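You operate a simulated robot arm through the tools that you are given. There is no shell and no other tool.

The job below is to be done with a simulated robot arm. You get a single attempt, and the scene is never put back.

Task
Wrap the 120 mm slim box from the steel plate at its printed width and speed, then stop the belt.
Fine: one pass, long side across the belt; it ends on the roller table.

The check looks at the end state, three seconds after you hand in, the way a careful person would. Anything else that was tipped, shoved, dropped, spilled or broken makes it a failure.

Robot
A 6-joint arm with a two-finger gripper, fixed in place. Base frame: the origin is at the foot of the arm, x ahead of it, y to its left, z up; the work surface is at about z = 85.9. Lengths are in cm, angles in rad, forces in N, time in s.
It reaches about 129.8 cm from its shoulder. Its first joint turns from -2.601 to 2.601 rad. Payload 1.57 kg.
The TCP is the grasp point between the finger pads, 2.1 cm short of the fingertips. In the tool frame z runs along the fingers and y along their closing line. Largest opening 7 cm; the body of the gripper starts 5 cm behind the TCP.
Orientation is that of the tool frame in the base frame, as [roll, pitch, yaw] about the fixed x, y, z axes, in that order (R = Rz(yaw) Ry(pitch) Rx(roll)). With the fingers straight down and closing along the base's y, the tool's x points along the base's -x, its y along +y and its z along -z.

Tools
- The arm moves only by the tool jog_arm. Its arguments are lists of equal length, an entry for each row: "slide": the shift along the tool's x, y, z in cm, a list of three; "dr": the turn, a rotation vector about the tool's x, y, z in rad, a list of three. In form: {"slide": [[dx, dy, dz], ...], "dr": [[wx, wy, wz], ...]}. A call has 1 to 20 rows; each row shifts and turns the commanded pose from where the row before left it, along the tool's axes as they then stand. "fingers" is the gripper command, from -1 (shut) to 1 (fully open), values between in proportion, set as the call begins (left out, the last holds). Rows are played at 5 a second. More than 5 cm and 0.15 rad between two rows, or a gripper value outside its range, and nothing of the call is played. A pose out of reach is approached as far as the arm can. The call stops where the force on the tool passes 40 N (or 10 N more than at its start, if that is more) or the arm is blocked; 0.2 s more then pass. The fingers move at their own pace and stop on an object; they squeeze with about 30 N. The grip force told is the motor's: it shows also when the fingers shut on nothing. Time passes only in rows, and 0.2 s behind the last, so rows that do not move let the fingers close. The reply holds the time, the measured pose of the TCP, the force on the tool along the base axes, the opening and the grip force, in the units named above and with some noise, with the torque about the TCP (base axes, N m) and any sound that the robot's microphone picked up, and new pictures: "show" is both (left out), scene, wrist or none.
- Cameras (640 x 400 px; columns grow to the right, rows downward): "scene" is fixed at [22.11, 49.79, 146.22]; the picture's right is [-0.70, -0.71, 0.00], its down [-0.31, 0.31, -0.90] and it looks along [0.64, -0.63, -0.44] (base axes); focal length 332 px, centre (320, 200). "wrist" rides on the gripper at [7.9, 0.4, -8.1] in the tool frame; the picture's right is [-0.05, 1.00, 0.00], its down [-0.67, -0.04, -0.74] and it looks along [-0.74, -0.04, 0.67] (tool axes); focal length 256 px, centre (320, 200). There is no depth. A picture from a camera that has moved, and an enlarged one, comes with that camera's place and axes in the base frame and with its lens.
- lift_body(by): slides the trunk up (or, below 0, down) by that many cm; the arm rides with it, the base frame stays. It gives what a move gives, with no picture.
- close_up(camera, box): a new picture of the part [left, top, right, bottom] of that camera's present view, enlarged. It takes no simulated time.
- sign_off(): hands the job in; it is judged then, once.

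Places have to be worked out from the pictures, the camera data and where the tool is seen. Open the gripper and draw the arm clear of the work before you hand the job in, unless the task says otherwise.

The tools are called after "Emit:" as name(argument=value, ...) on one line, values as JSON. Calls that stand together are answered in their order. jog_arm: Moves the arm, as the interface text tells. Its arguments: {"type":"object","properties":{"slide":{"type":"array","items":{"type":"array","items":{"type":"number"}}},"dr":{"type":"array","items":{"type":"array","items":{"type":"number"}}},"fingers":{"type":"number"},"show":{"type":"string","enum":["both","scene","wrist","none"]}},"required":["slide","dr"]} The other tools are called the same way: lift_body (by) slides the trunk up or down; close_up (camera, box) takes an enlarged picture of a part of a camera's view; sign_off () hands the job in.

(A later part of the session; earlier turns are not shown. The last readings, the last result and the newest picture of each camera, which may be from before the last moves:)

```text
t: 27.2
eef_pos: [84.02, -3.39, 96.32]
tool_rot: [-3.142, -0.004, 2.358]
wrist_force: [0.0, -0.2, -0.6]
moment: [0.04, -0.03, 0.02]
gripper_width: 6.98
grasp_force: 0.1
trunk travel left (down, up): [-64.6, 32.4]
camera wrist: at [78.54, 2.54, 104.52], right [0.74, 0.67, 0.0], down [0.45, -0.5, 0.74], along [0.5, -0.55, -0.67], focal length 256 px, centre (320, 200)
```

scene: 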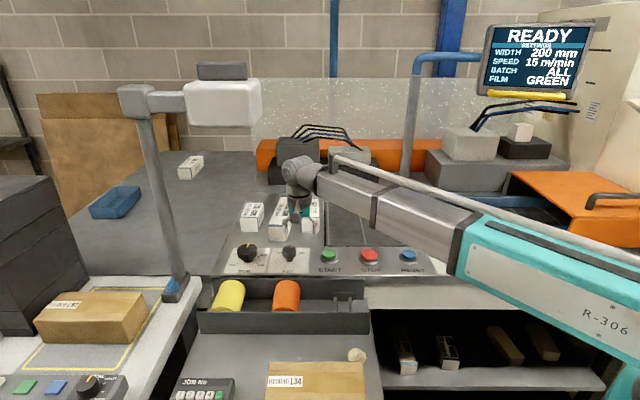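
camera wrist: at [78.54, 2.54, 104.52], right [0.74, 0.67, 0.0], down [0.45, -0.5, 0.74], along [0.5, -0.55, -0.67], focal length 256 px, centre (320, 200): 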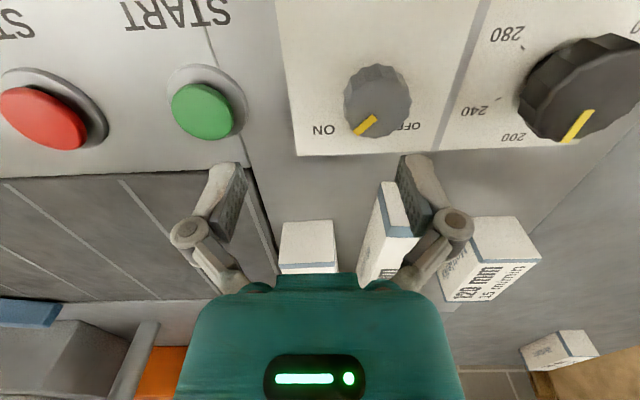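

The KEY stands at ON; the width knob appears near (94, 8). I slide the remaining 15 cm to hover over it.

Emit:
jog_arm(slide=[[0.15, 3.75, 0], [0.15, 3.75, 0], [0.15, 3.75, 0], [0.15, 3.75, 0]], dr=[[0, 0, 0], [0, 0, 0], [0, 0, 0], [0, 0, 0]], show="both")

Emit:
close_up(camera="wrist", box=[160, 0, 480, 200])

Emit:
close_up(camera="scene", box=[110, 50, 350, 290])

```text
t: 28.2
eef_pos: [94.34, 7.63, 96.37]
tool_rot: [3.14, -0.004, 2.356]
wrist_force: [-0.9, -0.9, 0.9]
moment: [0.02, -0.02, 0.0]
gripper_width: 7.0
grasp_force: 0.0
trunk travel left (down, up): [-64.6, 32.4]
camera wrist: at [88.92, 13.59, 104.51], right [0.74, 0.67, 0.0], down [0.45, -0.5, 0.74], along [0.5, -0.55, -0.67], focal length 256 px, centre (320, 200)
```

scene: 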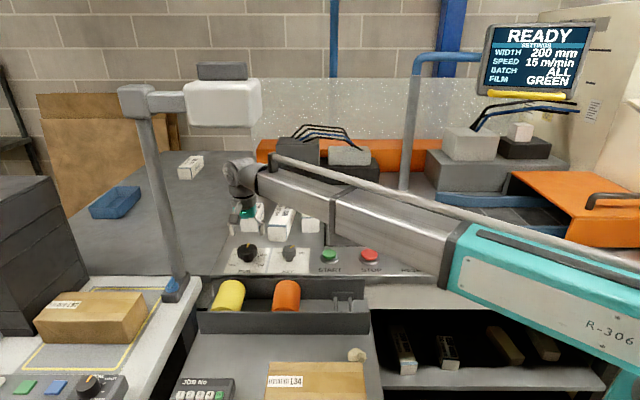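
wrist: 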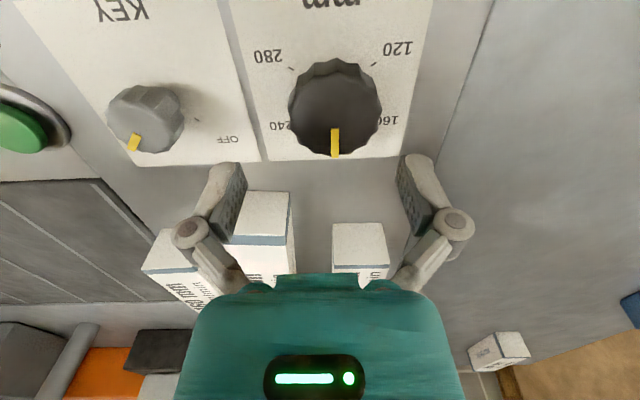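

```text
2.00 times, centred on (320, 100) of wrist
camera zoom: at [88.92, 13.59, 104.51], right [0.74, 0.67, 0.0], down [0.45, -0.5, 0.74], along [0.5, -0.55, -0.67], focal length 512 px, centre (320, 400)
```

zoom: 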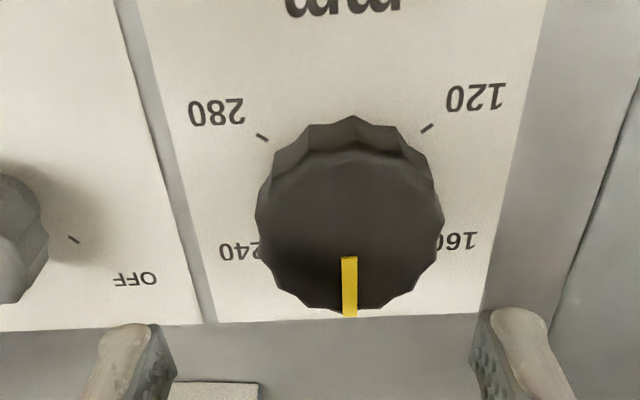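

```text
1.67 times, centred on (230, 170) of scene
camera zoom: at [22.11, 49.79, 146.22], right [-0.7, -0.71, 0.0], down [-0.31, 0.31, -0.9], along [0.64, -0.63, -0.44], focal length 552 px, centre (470, 250)
```

zoom: 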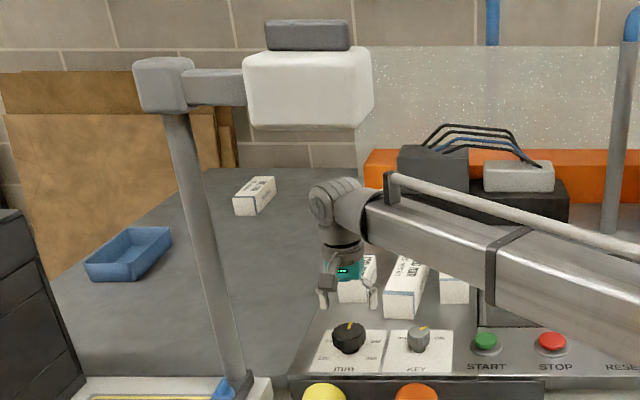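

The knob axis works out to about (95.2, 7.95). I shift by ~0.9 cm and lower 4 cm, then verify.

Emit:
jog_arm(slide=[[-0.4, 0.85, 0]], dr=[[0, 0, 0]], show="none")

Emit:
lift_body(by=-4)

Emit:
close_up(camera="wrist", box=[160, 60, 480, 260])

Emit:
close_up(camera="scene", box=[190, 150, 330, 290])

```text
t: 28.6
eef_pos: [95.24, 8.04, 96.48]
tool_rot: [3.139, -0.005, 2.357]
wrist_force: [-0.6, -0.4, -0.4]
moment: [0.01, -0.03, 0.0]
gripper_width: 7.02
grasp_force: 0.1
trunk travel left (down, up): [-64.6, 32.4]
```

```text
t: 29.4
eef_pos: [95.12, 8.04, 92.5]
tool_rot: [3.141, -0.002, 2.358]
wrist_force: [1.3, -0.5, 0.1]
moment: [0.0, 0.03, -0.01]
gripper_width: 7.03
grasp_force: 0.1
trunk travel left (down, up): [-60.6, 36.4]
```

```text
2.00 times, centred on (320, 160) of wrist
camera zoom: at [89.72, 13.92, 100.53], right [0.74, 0.67, 0.0], down [0.45, -0.5, 0.74], along [0.5, -0.55, -0.67], focal length 512 px, centre (320, 280)
```

zoom: 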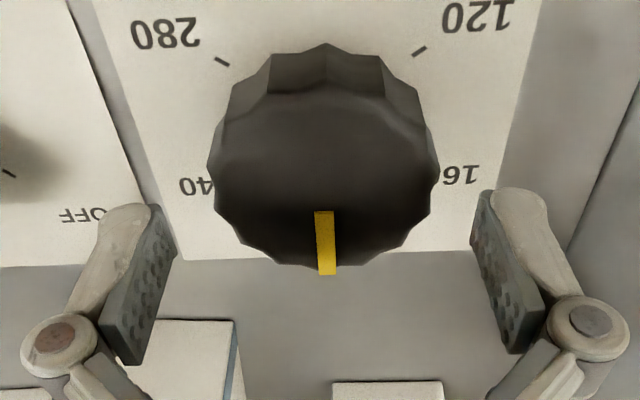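

```text
2.86 times, centred on (260, 220) of scene
camera zoom: at [22.11, 49.79, 146.22], right [-0.7, -0.71, 0.0], down [-0.31, 0.31, -0.9], along [0.64, -0.63, -0.44], focal length 947 px, centre (491, 143)
```

zoom: 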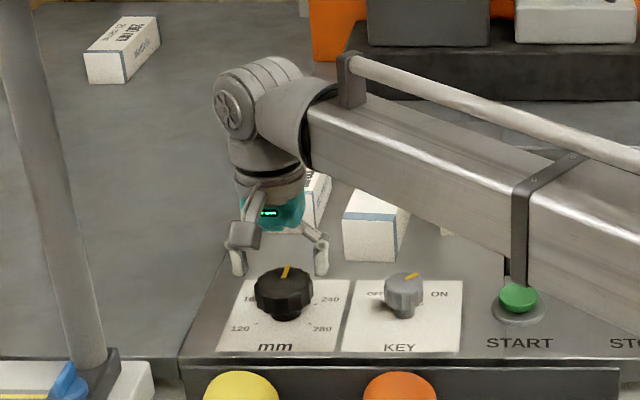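

Centered laterally and within ~1–2 mm along the other axis. I nudge 0.12 cm, lower 3 cm and close on the width knob.

Emit:
jog_arm(slide=[[-0.12, 0.03, 0]], dr=[[0, 0, 0]], show="none")

Emit:
lift_body(by=-3)

Emit:
jog_arm(slide=[[0, 0, 0], [0, 0, 0], [0, 0, 0], [0, 0, 0]], dr=[[0, 0, 0], [0, 0, 0], [0, 0, 0], [0, 0, 0]], fingers=-1, show="both")

```text
t: 29.9
eef_pos: [95.3, 8.01, 92.49]
tool_rot: [-3.141, -0.003, 2.357]
wrist_force: [0.2, 0.1, 0.9]
moment: [0.0, 0.0, 0.02]
gripper_width: 7.01
grasp_force: 0.0
trunk travel left (down, up): [-60.6, 36.4]
```

```text
t: 30.6
eef_pos: [95.28, 7.89, 89.44]
tool_rot: [-3.142, -0.004, 2.356]
wrist_force: [-0.6, -0.1, 0.6]
moment: [0.03, 0.01, 0.0]
gripper_width: 7.0
grasp_force: 0.1
trunk travel left (down, up): [-57.6, 39.4]
```

```text
t: 31.6
eef_pos: [95.31, 7.99, 89.48]
tool_rot: [3.141, -0.003, 2.355]
wrist_force: [1.6, 0.7, 3.4]
moment: [0.07, -0.04, 0.05]
gripper_width: 5.76
grasp_force: 32.3
trunk travel left (down, up): [-57.6, 39.4]
camera wrist: at [89.87, 13.85, 97.54], right [0.74, 0.67, 0.0], down [0.45, -0.5, 0.74], along [0.5, -0.55, -0.67], focal length 256 px, centre (320, 200)
```

scene: 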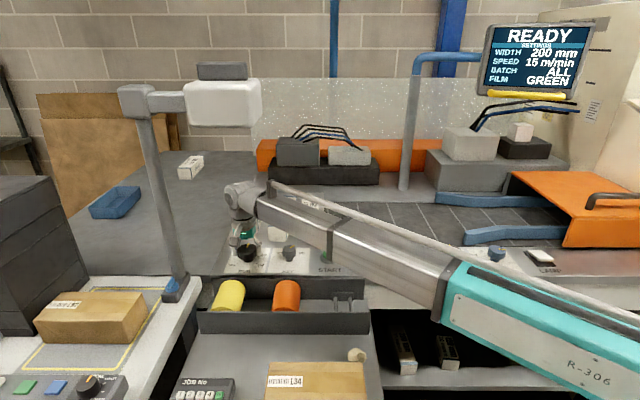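
wrist: 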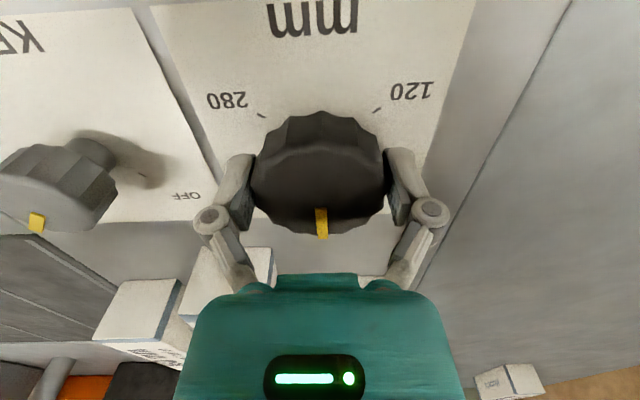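

Good grip (5.76 cm, low side force). I turn counter‑clockwise 60° first, to 160, and check the force and screen.

Emit:
jog_arm(slide=[[0, 0, 0], [0, 0, 0], [0, 0, 0], [0, 0, 0], [0, 0, 0], [0, 0, 0], [0, 0, 0], [0, 0, 0], [0, 0, 0]], dr=[[0, 0, -0.1309], [0, 0, -0.1309], [0, 0, -0.1309], [0, 0, -0.1309], [0, 0, -0.1309], [0, 0, -0.1309], [0, 0, -0.1309], [0, 0, -0.1309], [0, 0, 0]], show="both")

```text
t: 33.6
eef_pos: [95.32, 7.74, 89.51]
tool_rot: [3.137, -0.004, -2.878]
wrist_force: [-9.6, -15.6, -6.7]
moment: [-0.46, 0.46, 0.06]
gripper_width: 5.72
grasp_force: 32.4
trunk travel left (down, up): [-57.6, 39.4]
camera wrist: at [87.38, 6.09, 97.53], right [-0.21, 0.98, 0.0], down [0.66, 0.14, 0.74], along [0.73, 0.16, -0.67], focal length 256 px, centre (320, 200)
```

scene: 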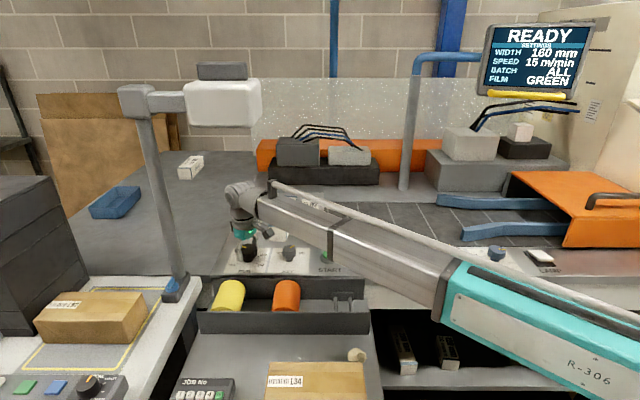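
wrist: 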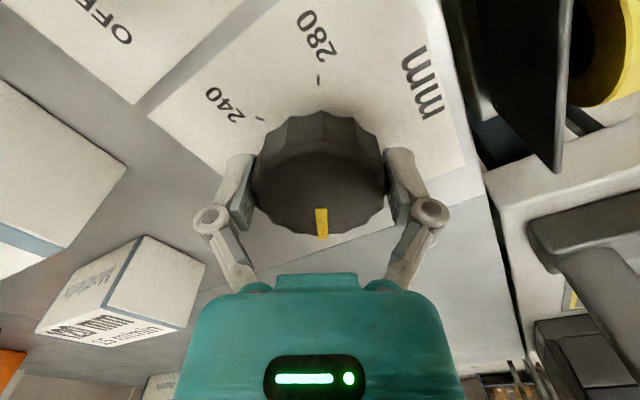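

The screen shows WIDTH 160 mm and the guides narrowed with it. I ease the side load slightly and turn another 60° to 120.

Emit:
jog_arm(slide=[[0.1, -0.15, 0], [0, 0, 0], [0, 0, 0], [0, 0, 0], [0, 0, 0], [0, 0, 0], [0, 0, 0], [0, 0, 0], [0, 0, 0], [0, 0, 0]], dr=[[0, 0, 0], [0, 0, -0.1309], [0, 0, -0.1309], [0, 0, -0.1309], [0, 0, -0.1309], [0, 0, -0.1309], [0, 0, -0.1309], [0, 0, -0.1309], [0, 0, -0.1309], [0, 0, 0]], show="both")

Emit:
close_up(camera="scene", box=[400, 10, 640, 260])

```text
t: 35.8
eef_pos: [95.54, 7.53, 89.37]
tool_rot: [3.139, 0.002, -1.831]
wrist_force: [6.6, -14.0, 1.4]
moment: [-0.39, -0.16, -0.52]
gripper_width: 5.74
grasp_force: 31.5
trunk travel left (down, up): [-57.6, 39.4]
camera wrist: at [92.82, 0.06, 97.45], right [-0.95, 0.31, 0.0], down [0.21, 0.63, 0.75], along [0.23, 0.71, -0.67], focal length 256 px, centre (320, 200)
```

scene: 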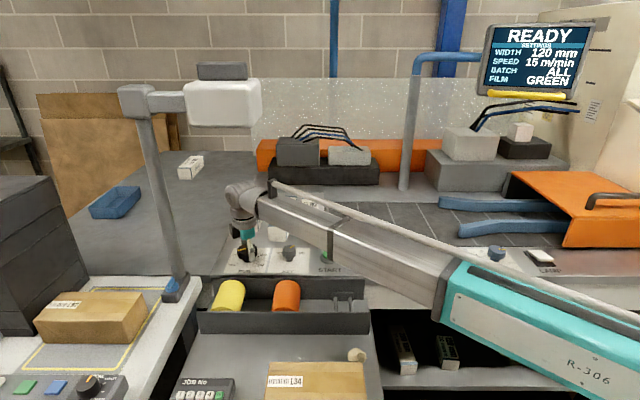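
wrist: 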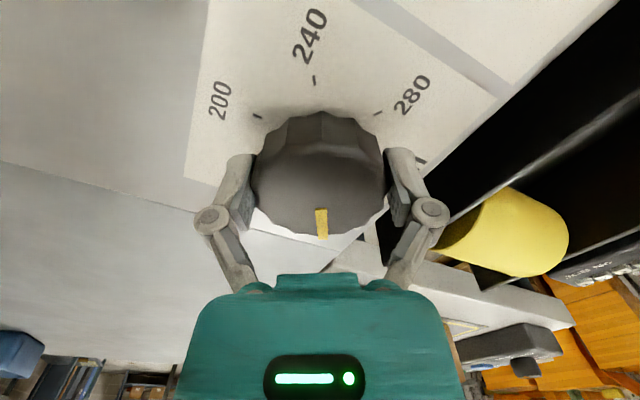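

```text
1.60 times, centred on (520, 135) of scene
camera zoom: at [22.11, 49.79, 146.22], right [-0.7, -0.71, 0.0], down [-0.31, 0.31, -0.9], along [0.64, -0.63, -0.44], focal length 530 px, centre (0, 304)
```

zoom: 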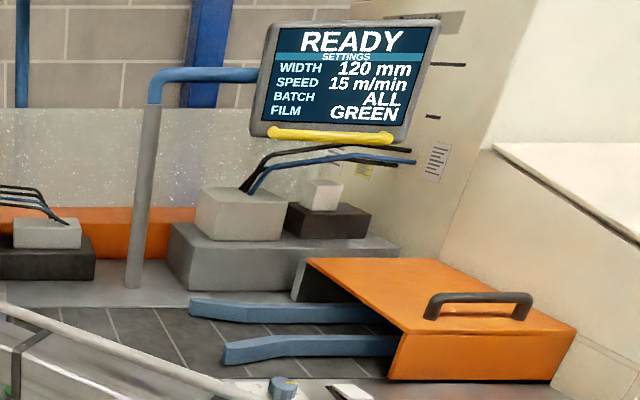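

Screen reads WIDTH 120 mm, SPEED 15 m/min. I release the knob, raise 7 cm (staying under the lamp head), and turn the wrist back square.

Emit:
jog_arm(slide=[[0, 0, 0], [0, 0, 0], [0, 0, 0], [0, 0, 0]], dr=[[0, 0, 0], [0, 0, 0], [0, 0, 0], [0, 0, 0]], fingers=1, show="none")

Emit:
lift_body(by=7)

Emit:
jog_arm(slide=[[0, 0, 0], [0, 0, 0], [0, 0, 0], [0, 0, 0], [0, 0, 0], [0, 0, 0], [0, 0, 0], [0, 0, 0], [0, 0, 0], [0, 0, 0], [0, 0, 0], [0, 0, 0], [0, 0, 0], [0, 0, 0], [0, 0, 0]], dr=[[0, 0, 0.1396], [0, 0, 0.1396], [0, 0, 0.1396], [0, 0, 0.1396], [0, 0, 0.1396], [0, 0, 0.1396], [0, 0, 0.1396], [0, 0, 0.1396], [0, 0, 0.1396], [0, 0, 0.1396], [0, 0, 0.1396], [0, 0, 0.1396], [0, 0, 0.1396], [0, 0, 0.1396], [0, 0, 0.1396]], show="both")

Emit:
close_up(camera="scene", box=[480, 10, 620, 90])

```text
t: 36.8
eef_pos: [95.2, 7.78, 89.37]
tool_rot: [3.139, 0.002, -1.832]
wrist_force: [-0.4, 0.7, -0.1]
moment: [-0.02, -0.01, -0.03]
gripper_width: 7.02
grasp_force: 0.1
trunk travel left (down, up): [-57.6, 39.4]
```

```text
t: 37.9
eef_pos: [95.21, 7.72, 96.44]
tool_rot: [3.138, 0.0, -1.832]
wrist_force: [-0.3, 0.2, -0.3]
moment: [0.01, 0.01, -0.04]
gripper_width: 7.01
grasp_force: 0.1
trunk travel left (down, up): [-64.6, 32.4]
```

```text
t: 41.1
eef_pos: [95.3, 7.79, 96.38]
tool_rot: [3.14, -0.003, 2.353]
wrist_force: [0.3, 0.5, 1.0]
moment: [-0.01, 0.0, -0.03]
gripper_width: 7.02
grasp_force: 0.2
trunk travel left (down, up): [-64.6, 32.4]
camera wrist: at [89.91, 13.71, 104.52], right [0.74, 0.67, 0.0], down [0.45, -0.5, 0.74], along [0.49, -0.55, -0.67], focal length 256 px, centre (320, 200)
```

scene: 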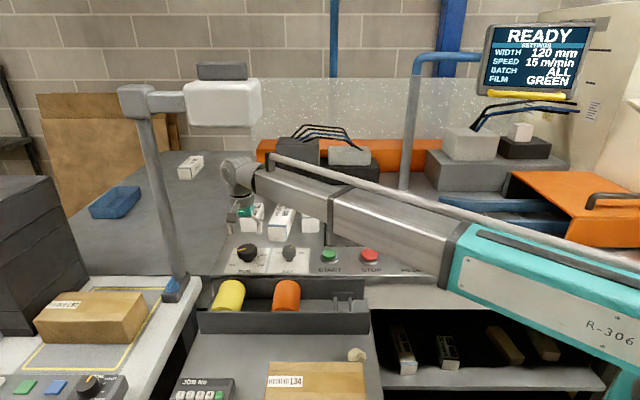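
wrist: 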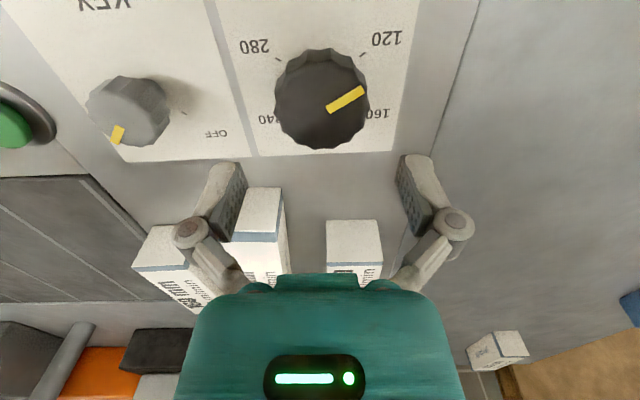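

```text
4.57 times, centred on (550, 50) of scene
camera zoom: at [22.11, 49.79, 146.22], right [-0.7, -0.71, 0.0], down [-0.31, 0.31, -0.9], along [0.64, -0.63, -0.44], focal length 1515 px, centre (-731, 886)
```

zoom: 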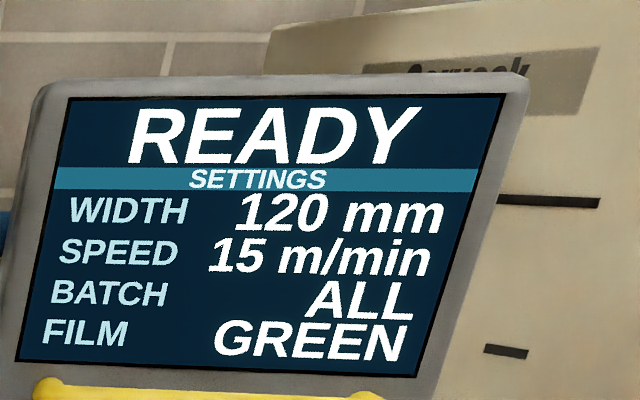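

Settings are confirmed on the screen. I now move toward the 120 mm box (estimated around (112, -6)) at low height to view it from above.

Emit:
lift_body(by=2)

Emit:
jog_arm(slide=[[-4.4, 0.5, 0], [-4.4, 0.5, 0], [-4.4, 0.5, 0]], dr=[[0, 0, 0], [0, 0, 0], [0, 0, 0]], show="both")

Emit:
close_up(camera="wrist", box=[160, 0, 480, 200])

```text
t: 41.8
eef_pos: [95.47, 7.71, 98.44]
tool_rot: [3.141, -0.003, 2.356]
wrist_force: [-0.6, -0.3, -0.1]
moment: [-0.01, 0.0, -0.03]
gripper_width: 6.97
grasp_force: 0.0
trunk travel left (down, up): [-66.6, 30.4]
```

```text
t: 42.5
eef_pos: [105.81, -0.63, 98.38]
tool_rot: [3.141, -0.004, 2.355]
wrist_force: [0.0, 0.2, 0.6]
moment: [0.01, 0.02, 0.0]
gripper_width: 7.01
grasp_force: 0.1
trunk travel left (down, up): [-66.6, 30.4]
camera wrist: at [100.41, 5.3, 106.5], right [0.74, 0.67, 0.0], down [0.45, -0.5, 0.74], along [0.5, -0.55, -0.67], focal length 256 px, centre (320, 200)
```

scene: 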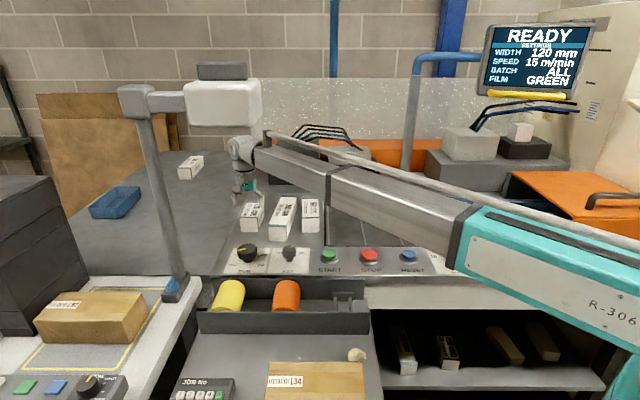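
wrist: 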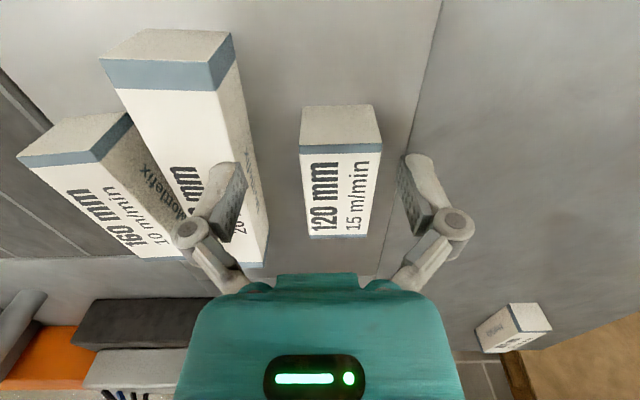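

```text
2.00 times, centred on (320, 100) of wrist
camera zoom: at [100.41, 5.3, 106.5], right [0.74, 0.67, 0.0], down [0.45, -0.5, 0.74], along [0.5, -0.55, -0.67], focal length 512 px, centre (320, 400)
```

zoom: 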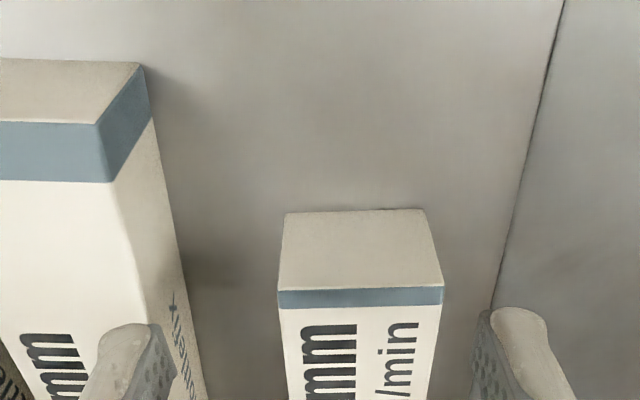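

The 120 mm box is about 12×6×6 cm, centred near (112.4, -5.7), long side already across the belt direction. I move over it and look again.

Emit:
jog_arm(slide=[[-4.14, 0.56, 0], [-4.14, 0.56, 0]], dr=[[0, 0, 0], [0, 0, 0]], show="both")

Emit:
close_up(camera="wrist", box=[160, 0, 480, 200])

Emit:
close_up(camera="scene", box=[200, 140, 340, 260])

```text
t: 43.1
eef_pos: [112.47, -5.7, 98.32]
tool_rot: [-3.139, -0.006, 2.356]
wrist_force: [-0.5, -0.6, -1.0]
moment: [0.03, -0.01, 0.0]
gripper_width: 6.99
grasp_force: 0.1
trunk travel left (down, up): [-66.6, 30.4]
camera wrist: at [106.99, 0.26, 106.47], right [0.74, 0.67, 0.0], down [0.45, -0.5, 0.74], along [0.5, -0.55, -0.67], focal length 256 px, centre (320, 200)
```

scene: 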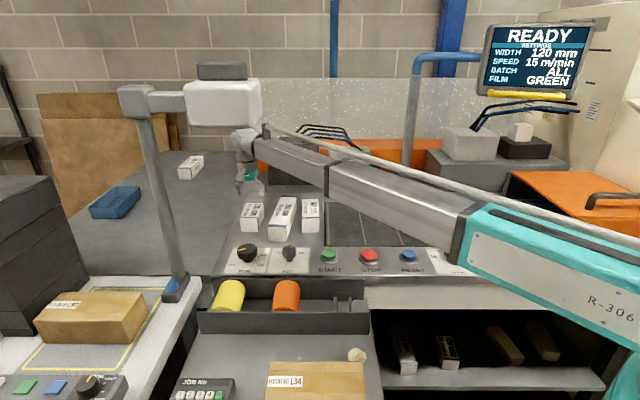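
wrist: 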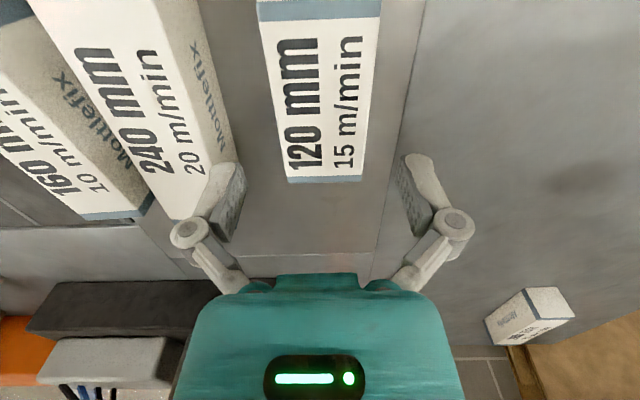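

```text
2.00 times, centred on (320, 100) of wrist
camera zoom: at [106.99, 0.26, 106.47], right [0.74, 0.67, 0.0], down [0.45, -0.5, 0.74], along [0.5, -0.55, -0.67], focal length 512 px, centre (320, 400)
```

zoom: 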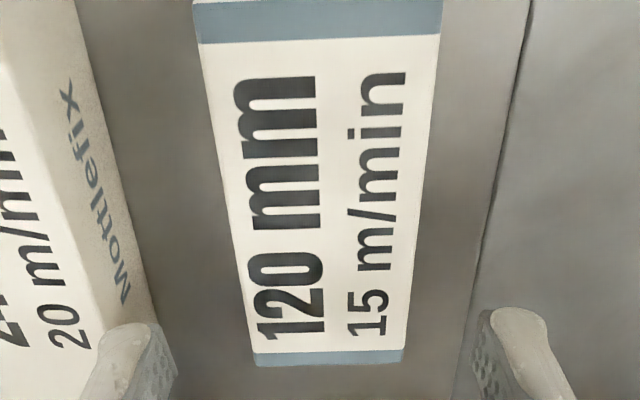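

```text
3.33 times, centred on (270, 200) of scene
camera zoom: at [22.11, 49.79, 146.22], right [-0.7, -0.71, 0.0], down [-0.31, 0.31, -0.9], along [0.64, -0.63, -0.44], focal length 1105 px, centre (487, 200)
```

zoom: 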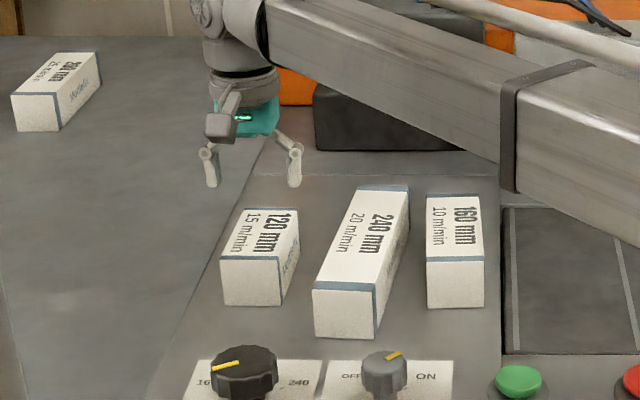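

The box centre refines to (112.6, -5.8), turned about 1° from the tool. I trim that and lower 3.5 cm for a check just above the box.

Emit:
jog_arm(slide=[[-0.15, 0.02, 0]], dr=[[0, 0, 0.02]], show="none")

Emit:
lift_body(by=-3.5)

Emit:
close_up(camera="wrist", box=[160, 60, 480, 260])

Emit:
close_up(camera="scene", box=[220, 160, 320, 240])

```text
t: 43.5
eef_pos: [112.43, -5.76, 98.48]
tool_rot: [3.141, -0.003, 2.337]
wrist_force: [-0.1, 0.5, 0.4]
moment: [0.03, -0.01, -0.01]
gripper_width: 6.97
grasp_force: 0.0
trunk travel left (down, up): [-66.6, 30.4]
```

```text
t: 44.3
eef_pos: [112.36, -5.71, 94.8]
tool_rot: [-3.141, -0.003, 2.338]
wrist_force: [-0.2, -0.1, -0.7]
moment: [-0.01, -0.02, -0.01]
gripper_width: 6.99
grasp_force: 0.1
trunk travel left (down, up): [-63.1, 33.9]
```

```text
2.00 times, centred on (320, 160) of wrist
camera zoom: at [107.11, 0.33, 103.03], right [0.76, 0.65, 0.0], down [0.44, -0.51, 0.74], along [0.48, -0.56, -0.67], focal length 512 px, centre (320, 280)
```

zoom: 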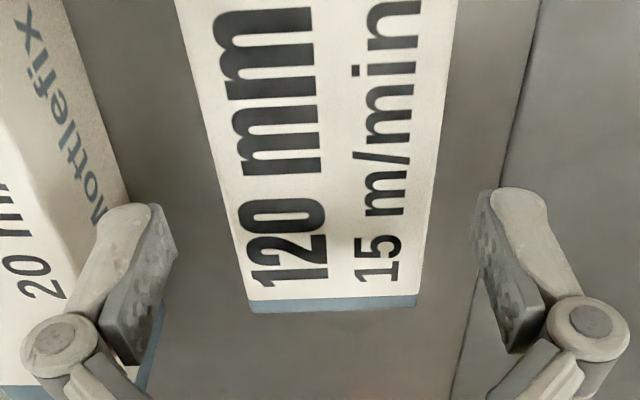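

```text
5.00 times, centred on (270, 200) of scene
camera zoom: at [22.11, 49.79, 146.22], right [-0.7, -0.71, 0.0], down [-0.31, 0.31, -0.9], along [0.64, -0.63, -0.44], focal length 1657 px, centre (570, 200)
```

zoom: 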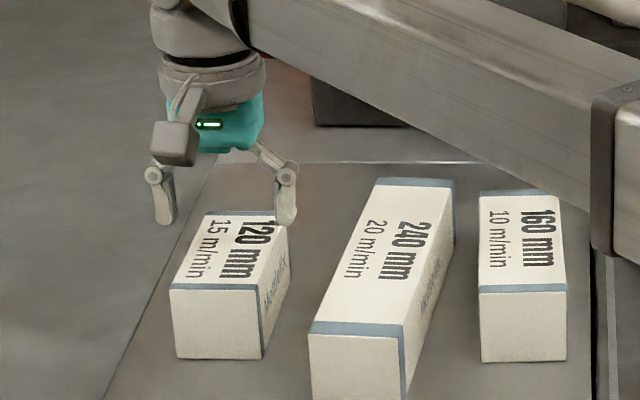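

The box is aligned, 1–1.5 mm off sideways. I correct that and lower 5.4 cm to grip height.

Emit:
jog_arm(slide=[[0, 0.12, 0]], dr=[[0, 0, 0]], show="none")

Emit:
lift_body(by=-5.3)

Emit:
jog_arm(slide=[[0, 0, 0]], dr=[[0, 0, 0]], show="both")

```text
t: 44.7
eef_pos: [112.58, -5.58, 94.79]
tool_rot: [-3.141, -0.004, 2.336]
wrist_force: [0.6, -0.9, -0.8]
moment: [-0.01, 0.01, 0.02]
gripper_width: 7.0
grasp_force: 0.1
trunk travel left (down, up): [-63.1, 33.9]
```

```text
t: 45.7
eef_pos: [112.48, -5.59, 89.66]
tool_rot: [-3.14, -0.004, 2.336]
wrist_force: [0.3, -0.1, 0.7]
moment: [0.0, 0.03, 0.04]
gripper_width: 6.98
grasp_force: 0.0
trunk travel left (down, up): [-57.8, 39.2]
```

```text
t: 46.1
eef_pos: [112.56, -5.58, 89.69]
tool_rot: [-3.141, -0.003, 2.338]
wrist_force: [0.0, 0.0, -0.4]
moment: [0.02, -0.01, -0.01]
gripper_width: 7.0
grasp_force: 0.1
trunk travel left (down, up): [-57.8, 39.2]
camera wrist: at [107.23, 0.42, 97.72], right [0.76, 0.65, 0.0], down [0.44, -0.51, 0.74], along [0.48, -0.56, -0.67], focal length 256 px, centre (320, 200)
```

scene: 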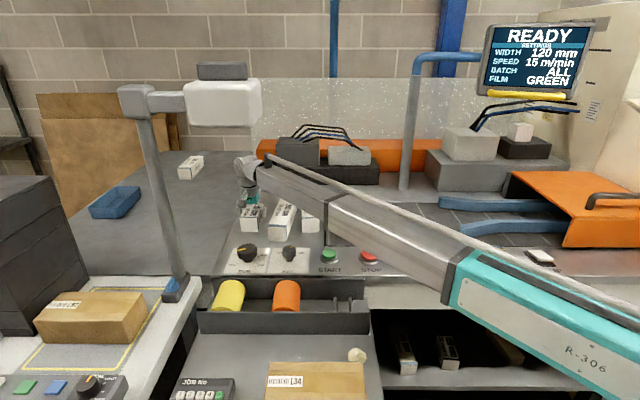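
wrist: 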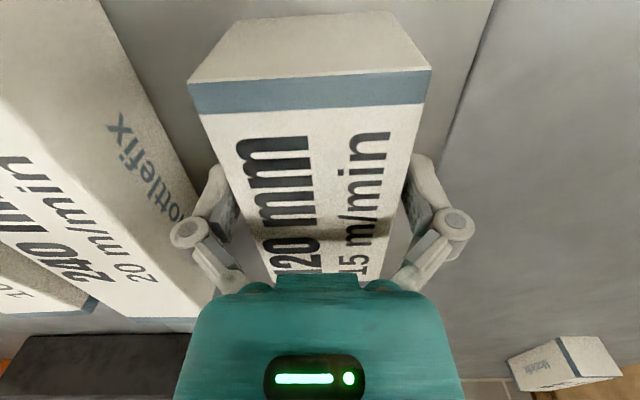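

No contact, fingers straddle the box. I close on it.

Emit:
jog_arm(slide=[[0, 0, 0], [0, 0, 0], [0, 0, 0], [0, 0, 0]], dr=[[0, 0, 0], [0, 0, 0], [0, 0, 0], [0, 0, 0]], fingers=-1, show="wrist")

```text
t: 47.1
eef_pos: [112.55, -5.58, 89.59]
tool_rot: [-3.141, -0.003, 2.337]
wrist_force: [1.1, 0.0, 2.4]
moment: [0.06, -0.01, 0.01]
gripper_width: 5.95
grasp_force: 30.3
trunk travel left (down, up): [-57.8, 39.2]
camera wrist: at [107.22, 0.42, 97.74], right [0.76, 0.65, 0.0], down [0.44, -0.51, 0.74], along [0.49, -0.56, -0.67], focal length 256 px, centre (320, 200)
```

wrist: 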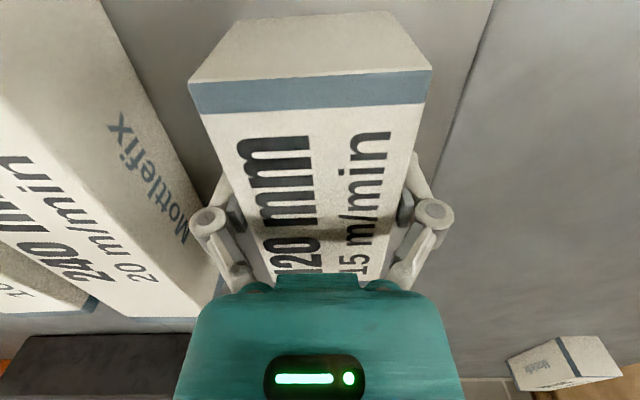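

Gripped at 5.95 cm. I lift 3 cm to test the hold, then 6 more to clear the neighbouring boxes.

Emit:
lift_body(by=3)

Emit:
lift_body(by=6.5)

Emit:
jog_arm(slide=[[0, 0, 0]], dr=[[0, 0, 0]], show="both")

```text
t: 47.8
eef_pos: [112.6, -5.63, 92.63]
tool_rot: [-3.14, -0.004, 2.337]
wrist_force: [-0.2, -0.5, -2.9]
moment: [-0.02, 0.03, 0.03]
gripper_width: 5.96
grasp_force: 30.3
trunk travel left (down, up): [-60.8, 36.2]
```

```text
t: 48.9
eef_pos: [112.71, -5.58, 99.07]
tool_rot: [-3.139, -0.003, 2.337]
wrist_force: [0.5, -0.2, -2.6]
moment: [0.01, 0.01, 0.01]
gripper_width: 5.97
grasp_force: 29.9
trunk travel left (down, up): [-67.3, 29.7]
```

```text
t: 49.3
eef_pos: [112.65, -5.57, 99.05]
tool_rot: [-3.139, -0.004, 2.336]
wrist_force: [-1.5, 0.2, -2.7]
moment: [0.02, 0.0, 0.03]
gripper_width: 5.96
grasp_force: 29.9
trunk travel left (down, up): [-67.3, 29.7]
camera wrist: at [107.26, 0.41, 107.18], right [0.76, 0.65, 0.0], down [0.44, -0.51, 0.74], along [0.48, -0.56, -0.67], focal length 256 px, centre (320, 200)
```

scene: 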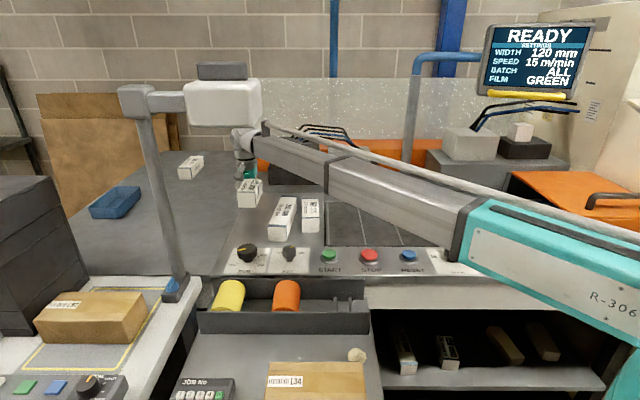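
wrist: 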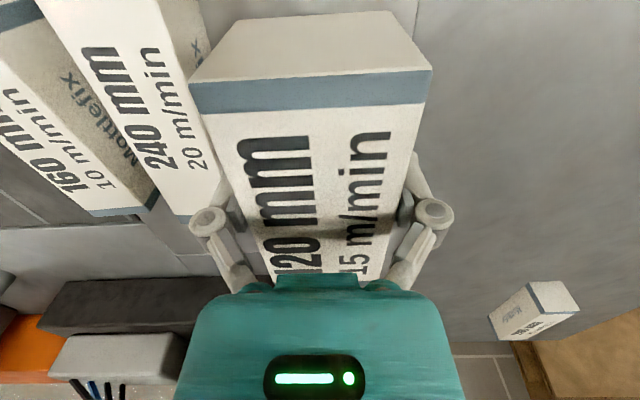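

The box hangs securely (≈2.7 N) with its bottom ~3 cm above the other boxes. I carry it over them to above the belt, upstream of the guides.

Emit:
jog_arm(slide=[[-0.32, -3.8, 0], [-0.32, -3.8, 0], [-0.32, -3.8, 0], [-0.32, -3.8, 0], [-0.32, -3.8, 0], [-0.32, -3.8, 0], [-0.32, -3.8, 0], [-0.32, -3.8, 0], [-0.32, -3.8, 0], [-0.32, -3.8, 0], [0, -3.8, 0], [0, -3.8, 0]], dr=[[0, 0, 0], [0, 0, 0], [0, 0, 0], [0, 0, 0], [0, 0, 0], [0, 0, 0], [0, 0, 0], [0, 0, 0], [0, 0, 0], [0, 0, 0], [0, 0, 0], [0, 0, 0]], show="both")

Emit:
close_up(camera="scene", box=[310, 130, 590, 290])

```text
t: 51.9
eef_pos: [81.78, -39.65, 99.15]
tool_rot: [-3.141, -0.003, 2.338]
wrist_force: [0.0, 0.0, -2.9]
moment: [0.02, 0.03, 0.01]
gripper_width: 5.96
grasp_force: 29.8
trunk travel left (down, up): [-67.3, 29.7]
camera wrist: at [76.41, -33.62, 107.22], right [0.76, 0.65, 0.0], down [0.44, -0.51, 0.74], along [0.48, -0.56, -0.67], focal length 256 px, centre (320, 200)
```

scene: 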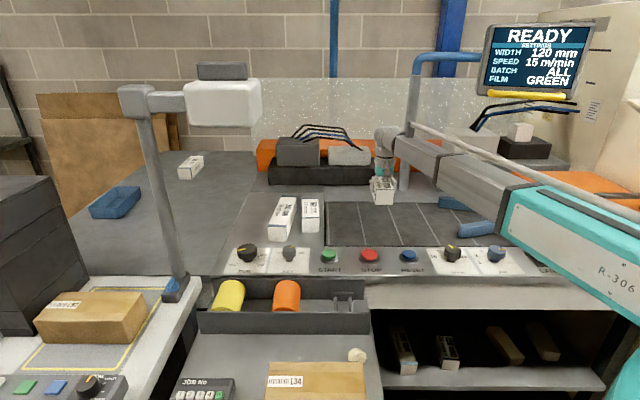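
wrist: 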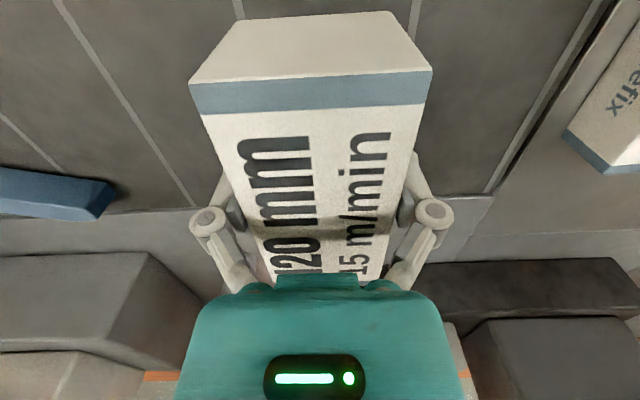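

```text
2.29 times, centred on (450, 210) of scene
camera zoom: at [22.11, 49.79, 146.22], right [-0.7, -0.71, 0.0], down [-0.31, 0.31, -0.9], along [0.64, -0.63, -0.44], focal length 758 px, centre (23, 177)
```

zoom: 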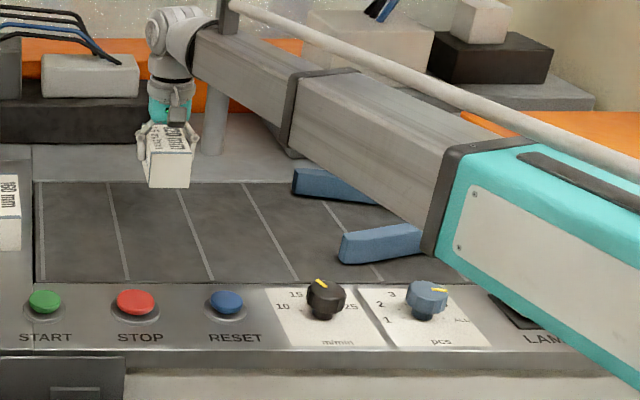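

To measure the guide gap and belt centre precisely, I raise 12 cm and back off toward the operator side with the box held, for a view of both guide tips.

Emit:
lift_body(by=12)

Emit:
jog_arm(slide=[[4.5, -2.5, 0], [4.5, -2.5, 0], [4.5, -2.5, 0], [4.5, -2.5, 0]], dr=[[0, 0, 0], [0, 0, 0], [0, 0, 0], [0, 0, 0]], show="both")

Emit:
close_up(camera="wrist", box=[0, 0, 320, 200])

```text
t: 53.4
eef_pos: [81.84, -39.55, 111.09]
tool_rot: [3.141, -0.005, 2.337]
wrist_force: [0.1, -0.3, -3.3]
moment: [0.05, -0.01, -0.01]
gripper_width: 5.96
grasp_force: 30.2
trunk travel left (down, up): [-79.3, 17.7]
```

```text
refused: row 1 steps farther than a row can; nothing moved
```

```text
2.00 times, centred on (160, 100) of wrist
camera zoom: at [76.49, -33.58, 119.2], right [0.76, 0.65, 0.0], down [0.44, -0.51, 0.74], along [0.48, -0.56, -0.67], focal length 512 px, centre (640, 400)
```

zoom: 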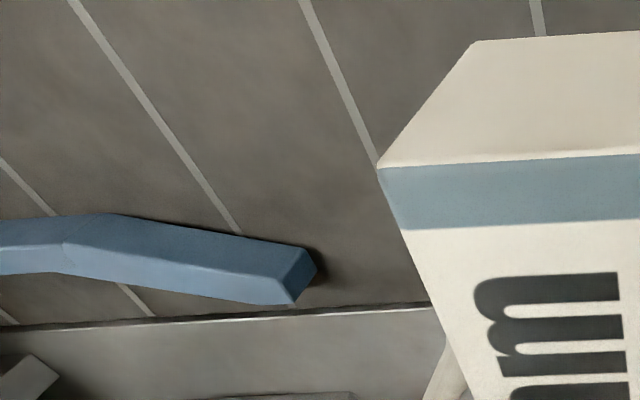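

The far guide's straight inner face lies about 53 cm behind... I need the near one too; I repeat the retreat with shorter rows (the previous rows were too long).

Emit:
jog_arm(slide=[[4.2, -2.4, 0], [4.2, -2.4, 0], [4.2, -2.4, 0], [4.2, -2.4, 0]], dr=[[0, 0, 0], [0, 0, 0], [0, 0, 0], [0, 0, 0]], show="both")

Emit:
close_up(camera="wrist", box=[0, 0, 320, 200])

```text
t: 54.4
eef_pos: [63.27, -34.29, 111.12]
tool_rot: [3.141, -0.003, 2.337]
wrist_force: [-0.1, -0.2, -2.9]
moment: [0.02, -0.03, -0.01]
gripper_width: 5.95
grasp_force: 30.6
trunk travel left (down, up): [-79.3, 17.7]
camera wrist: at [57.98, -28.13, 119.27], right [0.76, 0.65, 0.0], down [0.44, -0.51, 0.74], along [0.49, -0.56, -0.67], focal length 256 px, centre (320, 200)
```

scene: 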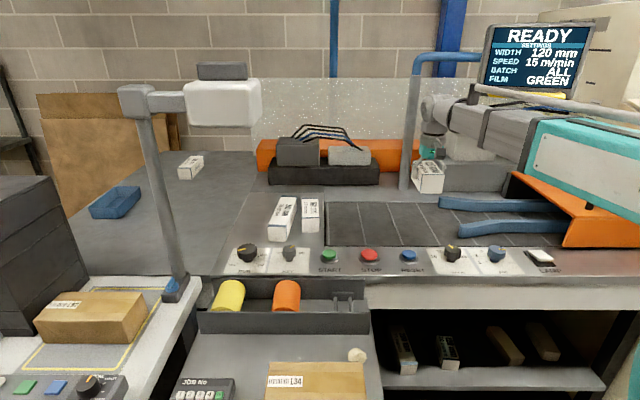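
wrist: 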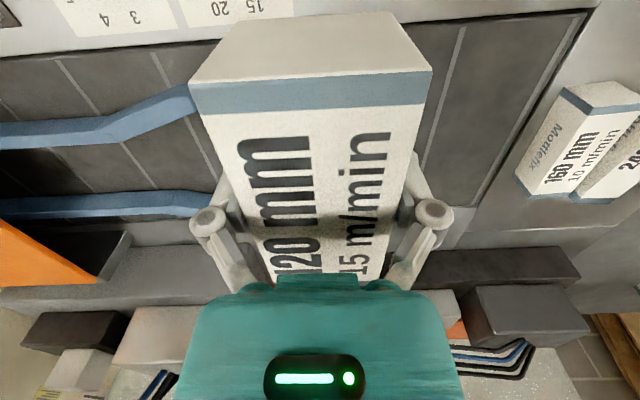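

```text
2.00 times, centred on (160, 100) of wrist
camera zoom: at [57.98, -28.13, 119.27], right [0.76, 0.65, 0.0], down [0.44, -0.51, 0.74], along [0.49, -0.56, -0.67], focal length 512 px, centre (640, 400)
```

zoom: 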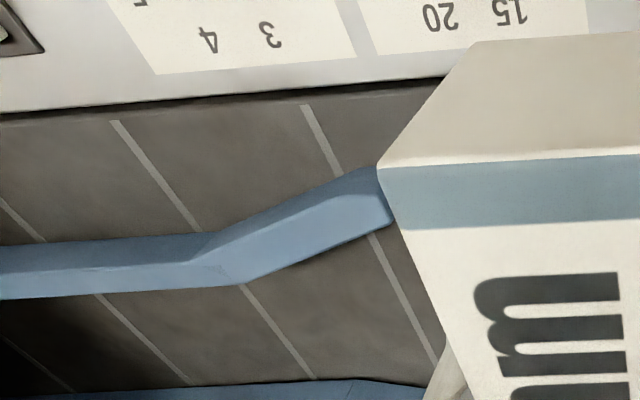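

Both guides measured: the gap is ~12.9 cm, centred at 86.25 cm from the base line along the across-belt axis, and the machine is at exactly 45°. I square the box and move over the belt to about (80.8, -41.2), then lower most of the way.

Emit:
jog_arm(slide=[[0, 0, 0], [-4.315, 1.87, 0], [-4.315, 1.87, 0], [-4.315, 1.87, 0], [-4.315, 1.87, 0], [0, 0, 0]], dr=[[0, 0, -0.019], [0, 0, 0], [0, 0, 0], [0, 0, 0], [0, 0, 0], [0, 0, 0]], show="none")

Emit:
lift_body(by=-18.5)

Emit:
jog_arm(slide=[[0, 0, 0]], dr=[[0, 0, 0]], show="both")

Emit:
close_up(camera="scene", box=[310, 130, 590, 290])

```text
t: 55.8
eef_pos: [80.91, -41.22, 111.06]
tool_rot: [-3.141, -0.004, 2.357]
wrist_force: [0.0, -0.7, -3.3]
moment: [0.04, 0.01, 0.02]
gripper_width: 5.95
grasp_force: 29.6
trunk travel left (down, up): [-79.3, 17.7]
```

```text
t: 57.8
eef_pos: [80.94, -41.29, 92.61]
tool_rot: [3.141, -0.006, 2.356]
wrist_force: [-0.7, 0.5, -1.8]
moment: [0.03, -0.01, 0.0]
gripper_width: 5.96
grasp_force: 29.8
trunk travel left (down, up): [-60.8, 36.2]
```

```text
t: 58.2
eef_pos: [80.96, -41.36, 92.56]
tool_rot: [-3.14, -0.003, 2.357]
wrist_force: [-0.4, 0.9, -2.7]
moment: [0.04, -0.02, 0.0]
gripper_width: 5.95
grasp_force: 30.2
trunk travel left (down, up): [-60.8, 36.2]
camera wrist: at [75.51, -35.35, 100.71], right [0.74, 0.67, 0.0], down [0.45, -0.5, 0.74], along [0.5, -0.55, -0.67], focal length 256 px, centre (320, 200)
```

scene: 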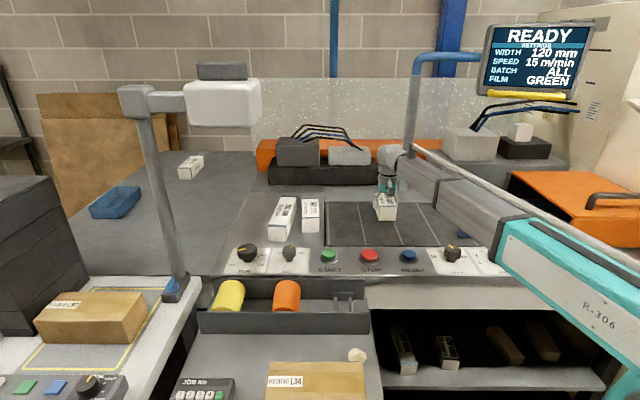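
wrist: 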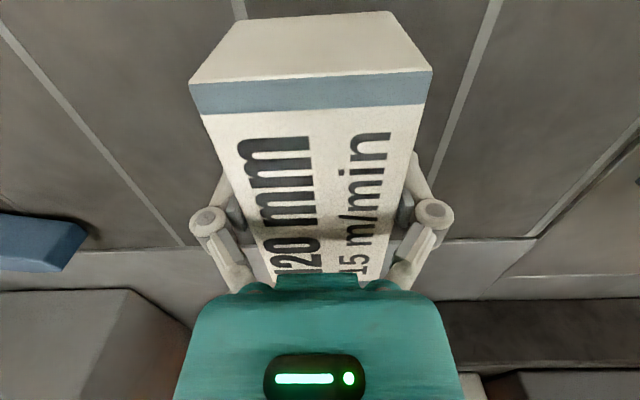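

```text
2.29 times, centred on (450, 210) of scene
camera zoom: at [22.11, 49.79, 146.22], right [-0.7, -0.71, 0.0], down [-0.31, 0.31, -0.9], along [0.64, -0.63, -0.44], focal length 758 px, centre (23, 177)
```

zoom: 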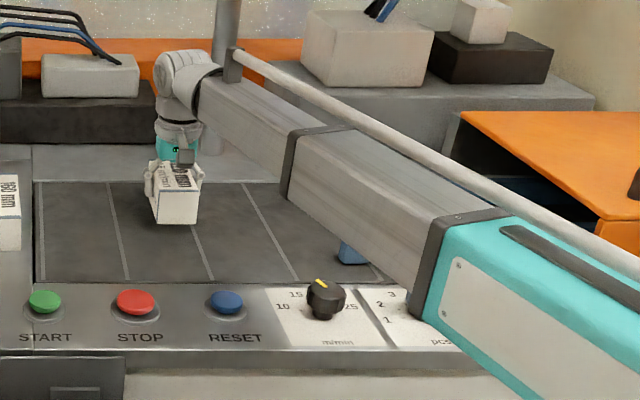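

The box is over the belt centre line, square. I lower 2.5 cm, then in small steps until it touches.

Emit:
lift_body(by=-2.5)

Emit:
lift_body(by=-0.3)

Emit:
close_up(camera="scene", box=[350, 170, 430, 250])

```text
t: 58.9
eef_pos: [80.94, -41.33, 90.08]
tool_rot: [-3.141, -0.004, 2.356]
wrist_force: [-0.3, -0.2, -2.4]
moment: [0.01, 0.03, 0.01]
gripper_width: 5.97
grasp_force: 30.2
trunk travel left (down, up): [-58.3, 38.7]
```

```text
t: 59.4
eef_pos: [81.09, -41.36, 89.78]
tool_rot: [3.14, -0.003, 2.356]
wrist_force: [0.5, -0.5, -2.9]
moment: [0.03, 0.04, -0.01]
gripper_width: 5.97
grasp_force: 29.5
trunk travel left (down, up): [-58.0, 39.0]
```

```text
5.00 times, centred on (390, 210) of scene
camera zoom: at [22.11, 49.79, 146.22], right [-0.7, -0.71, 0.0], down [-0.31, 0.31, -0.9], along [0.64, -0.63, -0.44], focal length 1657 px, centre (-30, 150)
```

zoom: 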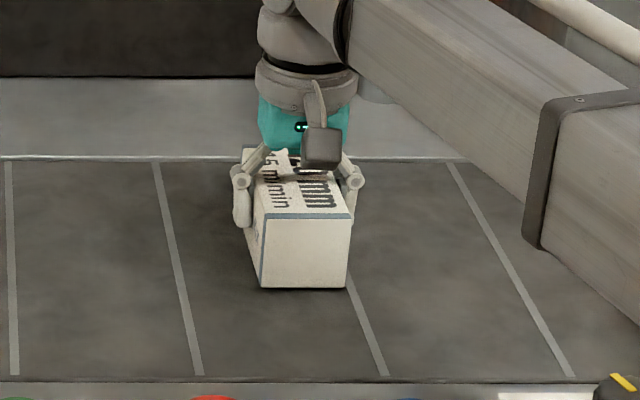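

Still carrying full weight; I continue with small steps.

Emit:
lift_body(by=-0.2)

Emit:
lift_body(by=-0.2)

```text
t: 60.0
eef_pos: [80.99, -41.15, 89.59]
tool_rot: [3.141, -0.005, 2.356]
wrist_force: [-0.2, -0.2, -2.3]
moment: [0.03, 0.03, 0.02]
gripper_width: 5.97
grasp_force: 30.2
trunk travel left (down, up): [-57.8, 39.2]
```

```text
t: 60.5
eef_pos: [80.95, -41.32, 89.46]
tool_rot: [3.141, -0.001, 2.356]
wrist_force: [7.3, -3.2, 16.6]
moment: [0.15, 0.28, -0.05]
gripper_width: 5.98
grasp_force: 29.8
trunk travel left (down, up): [-57.6, 39.4]
```

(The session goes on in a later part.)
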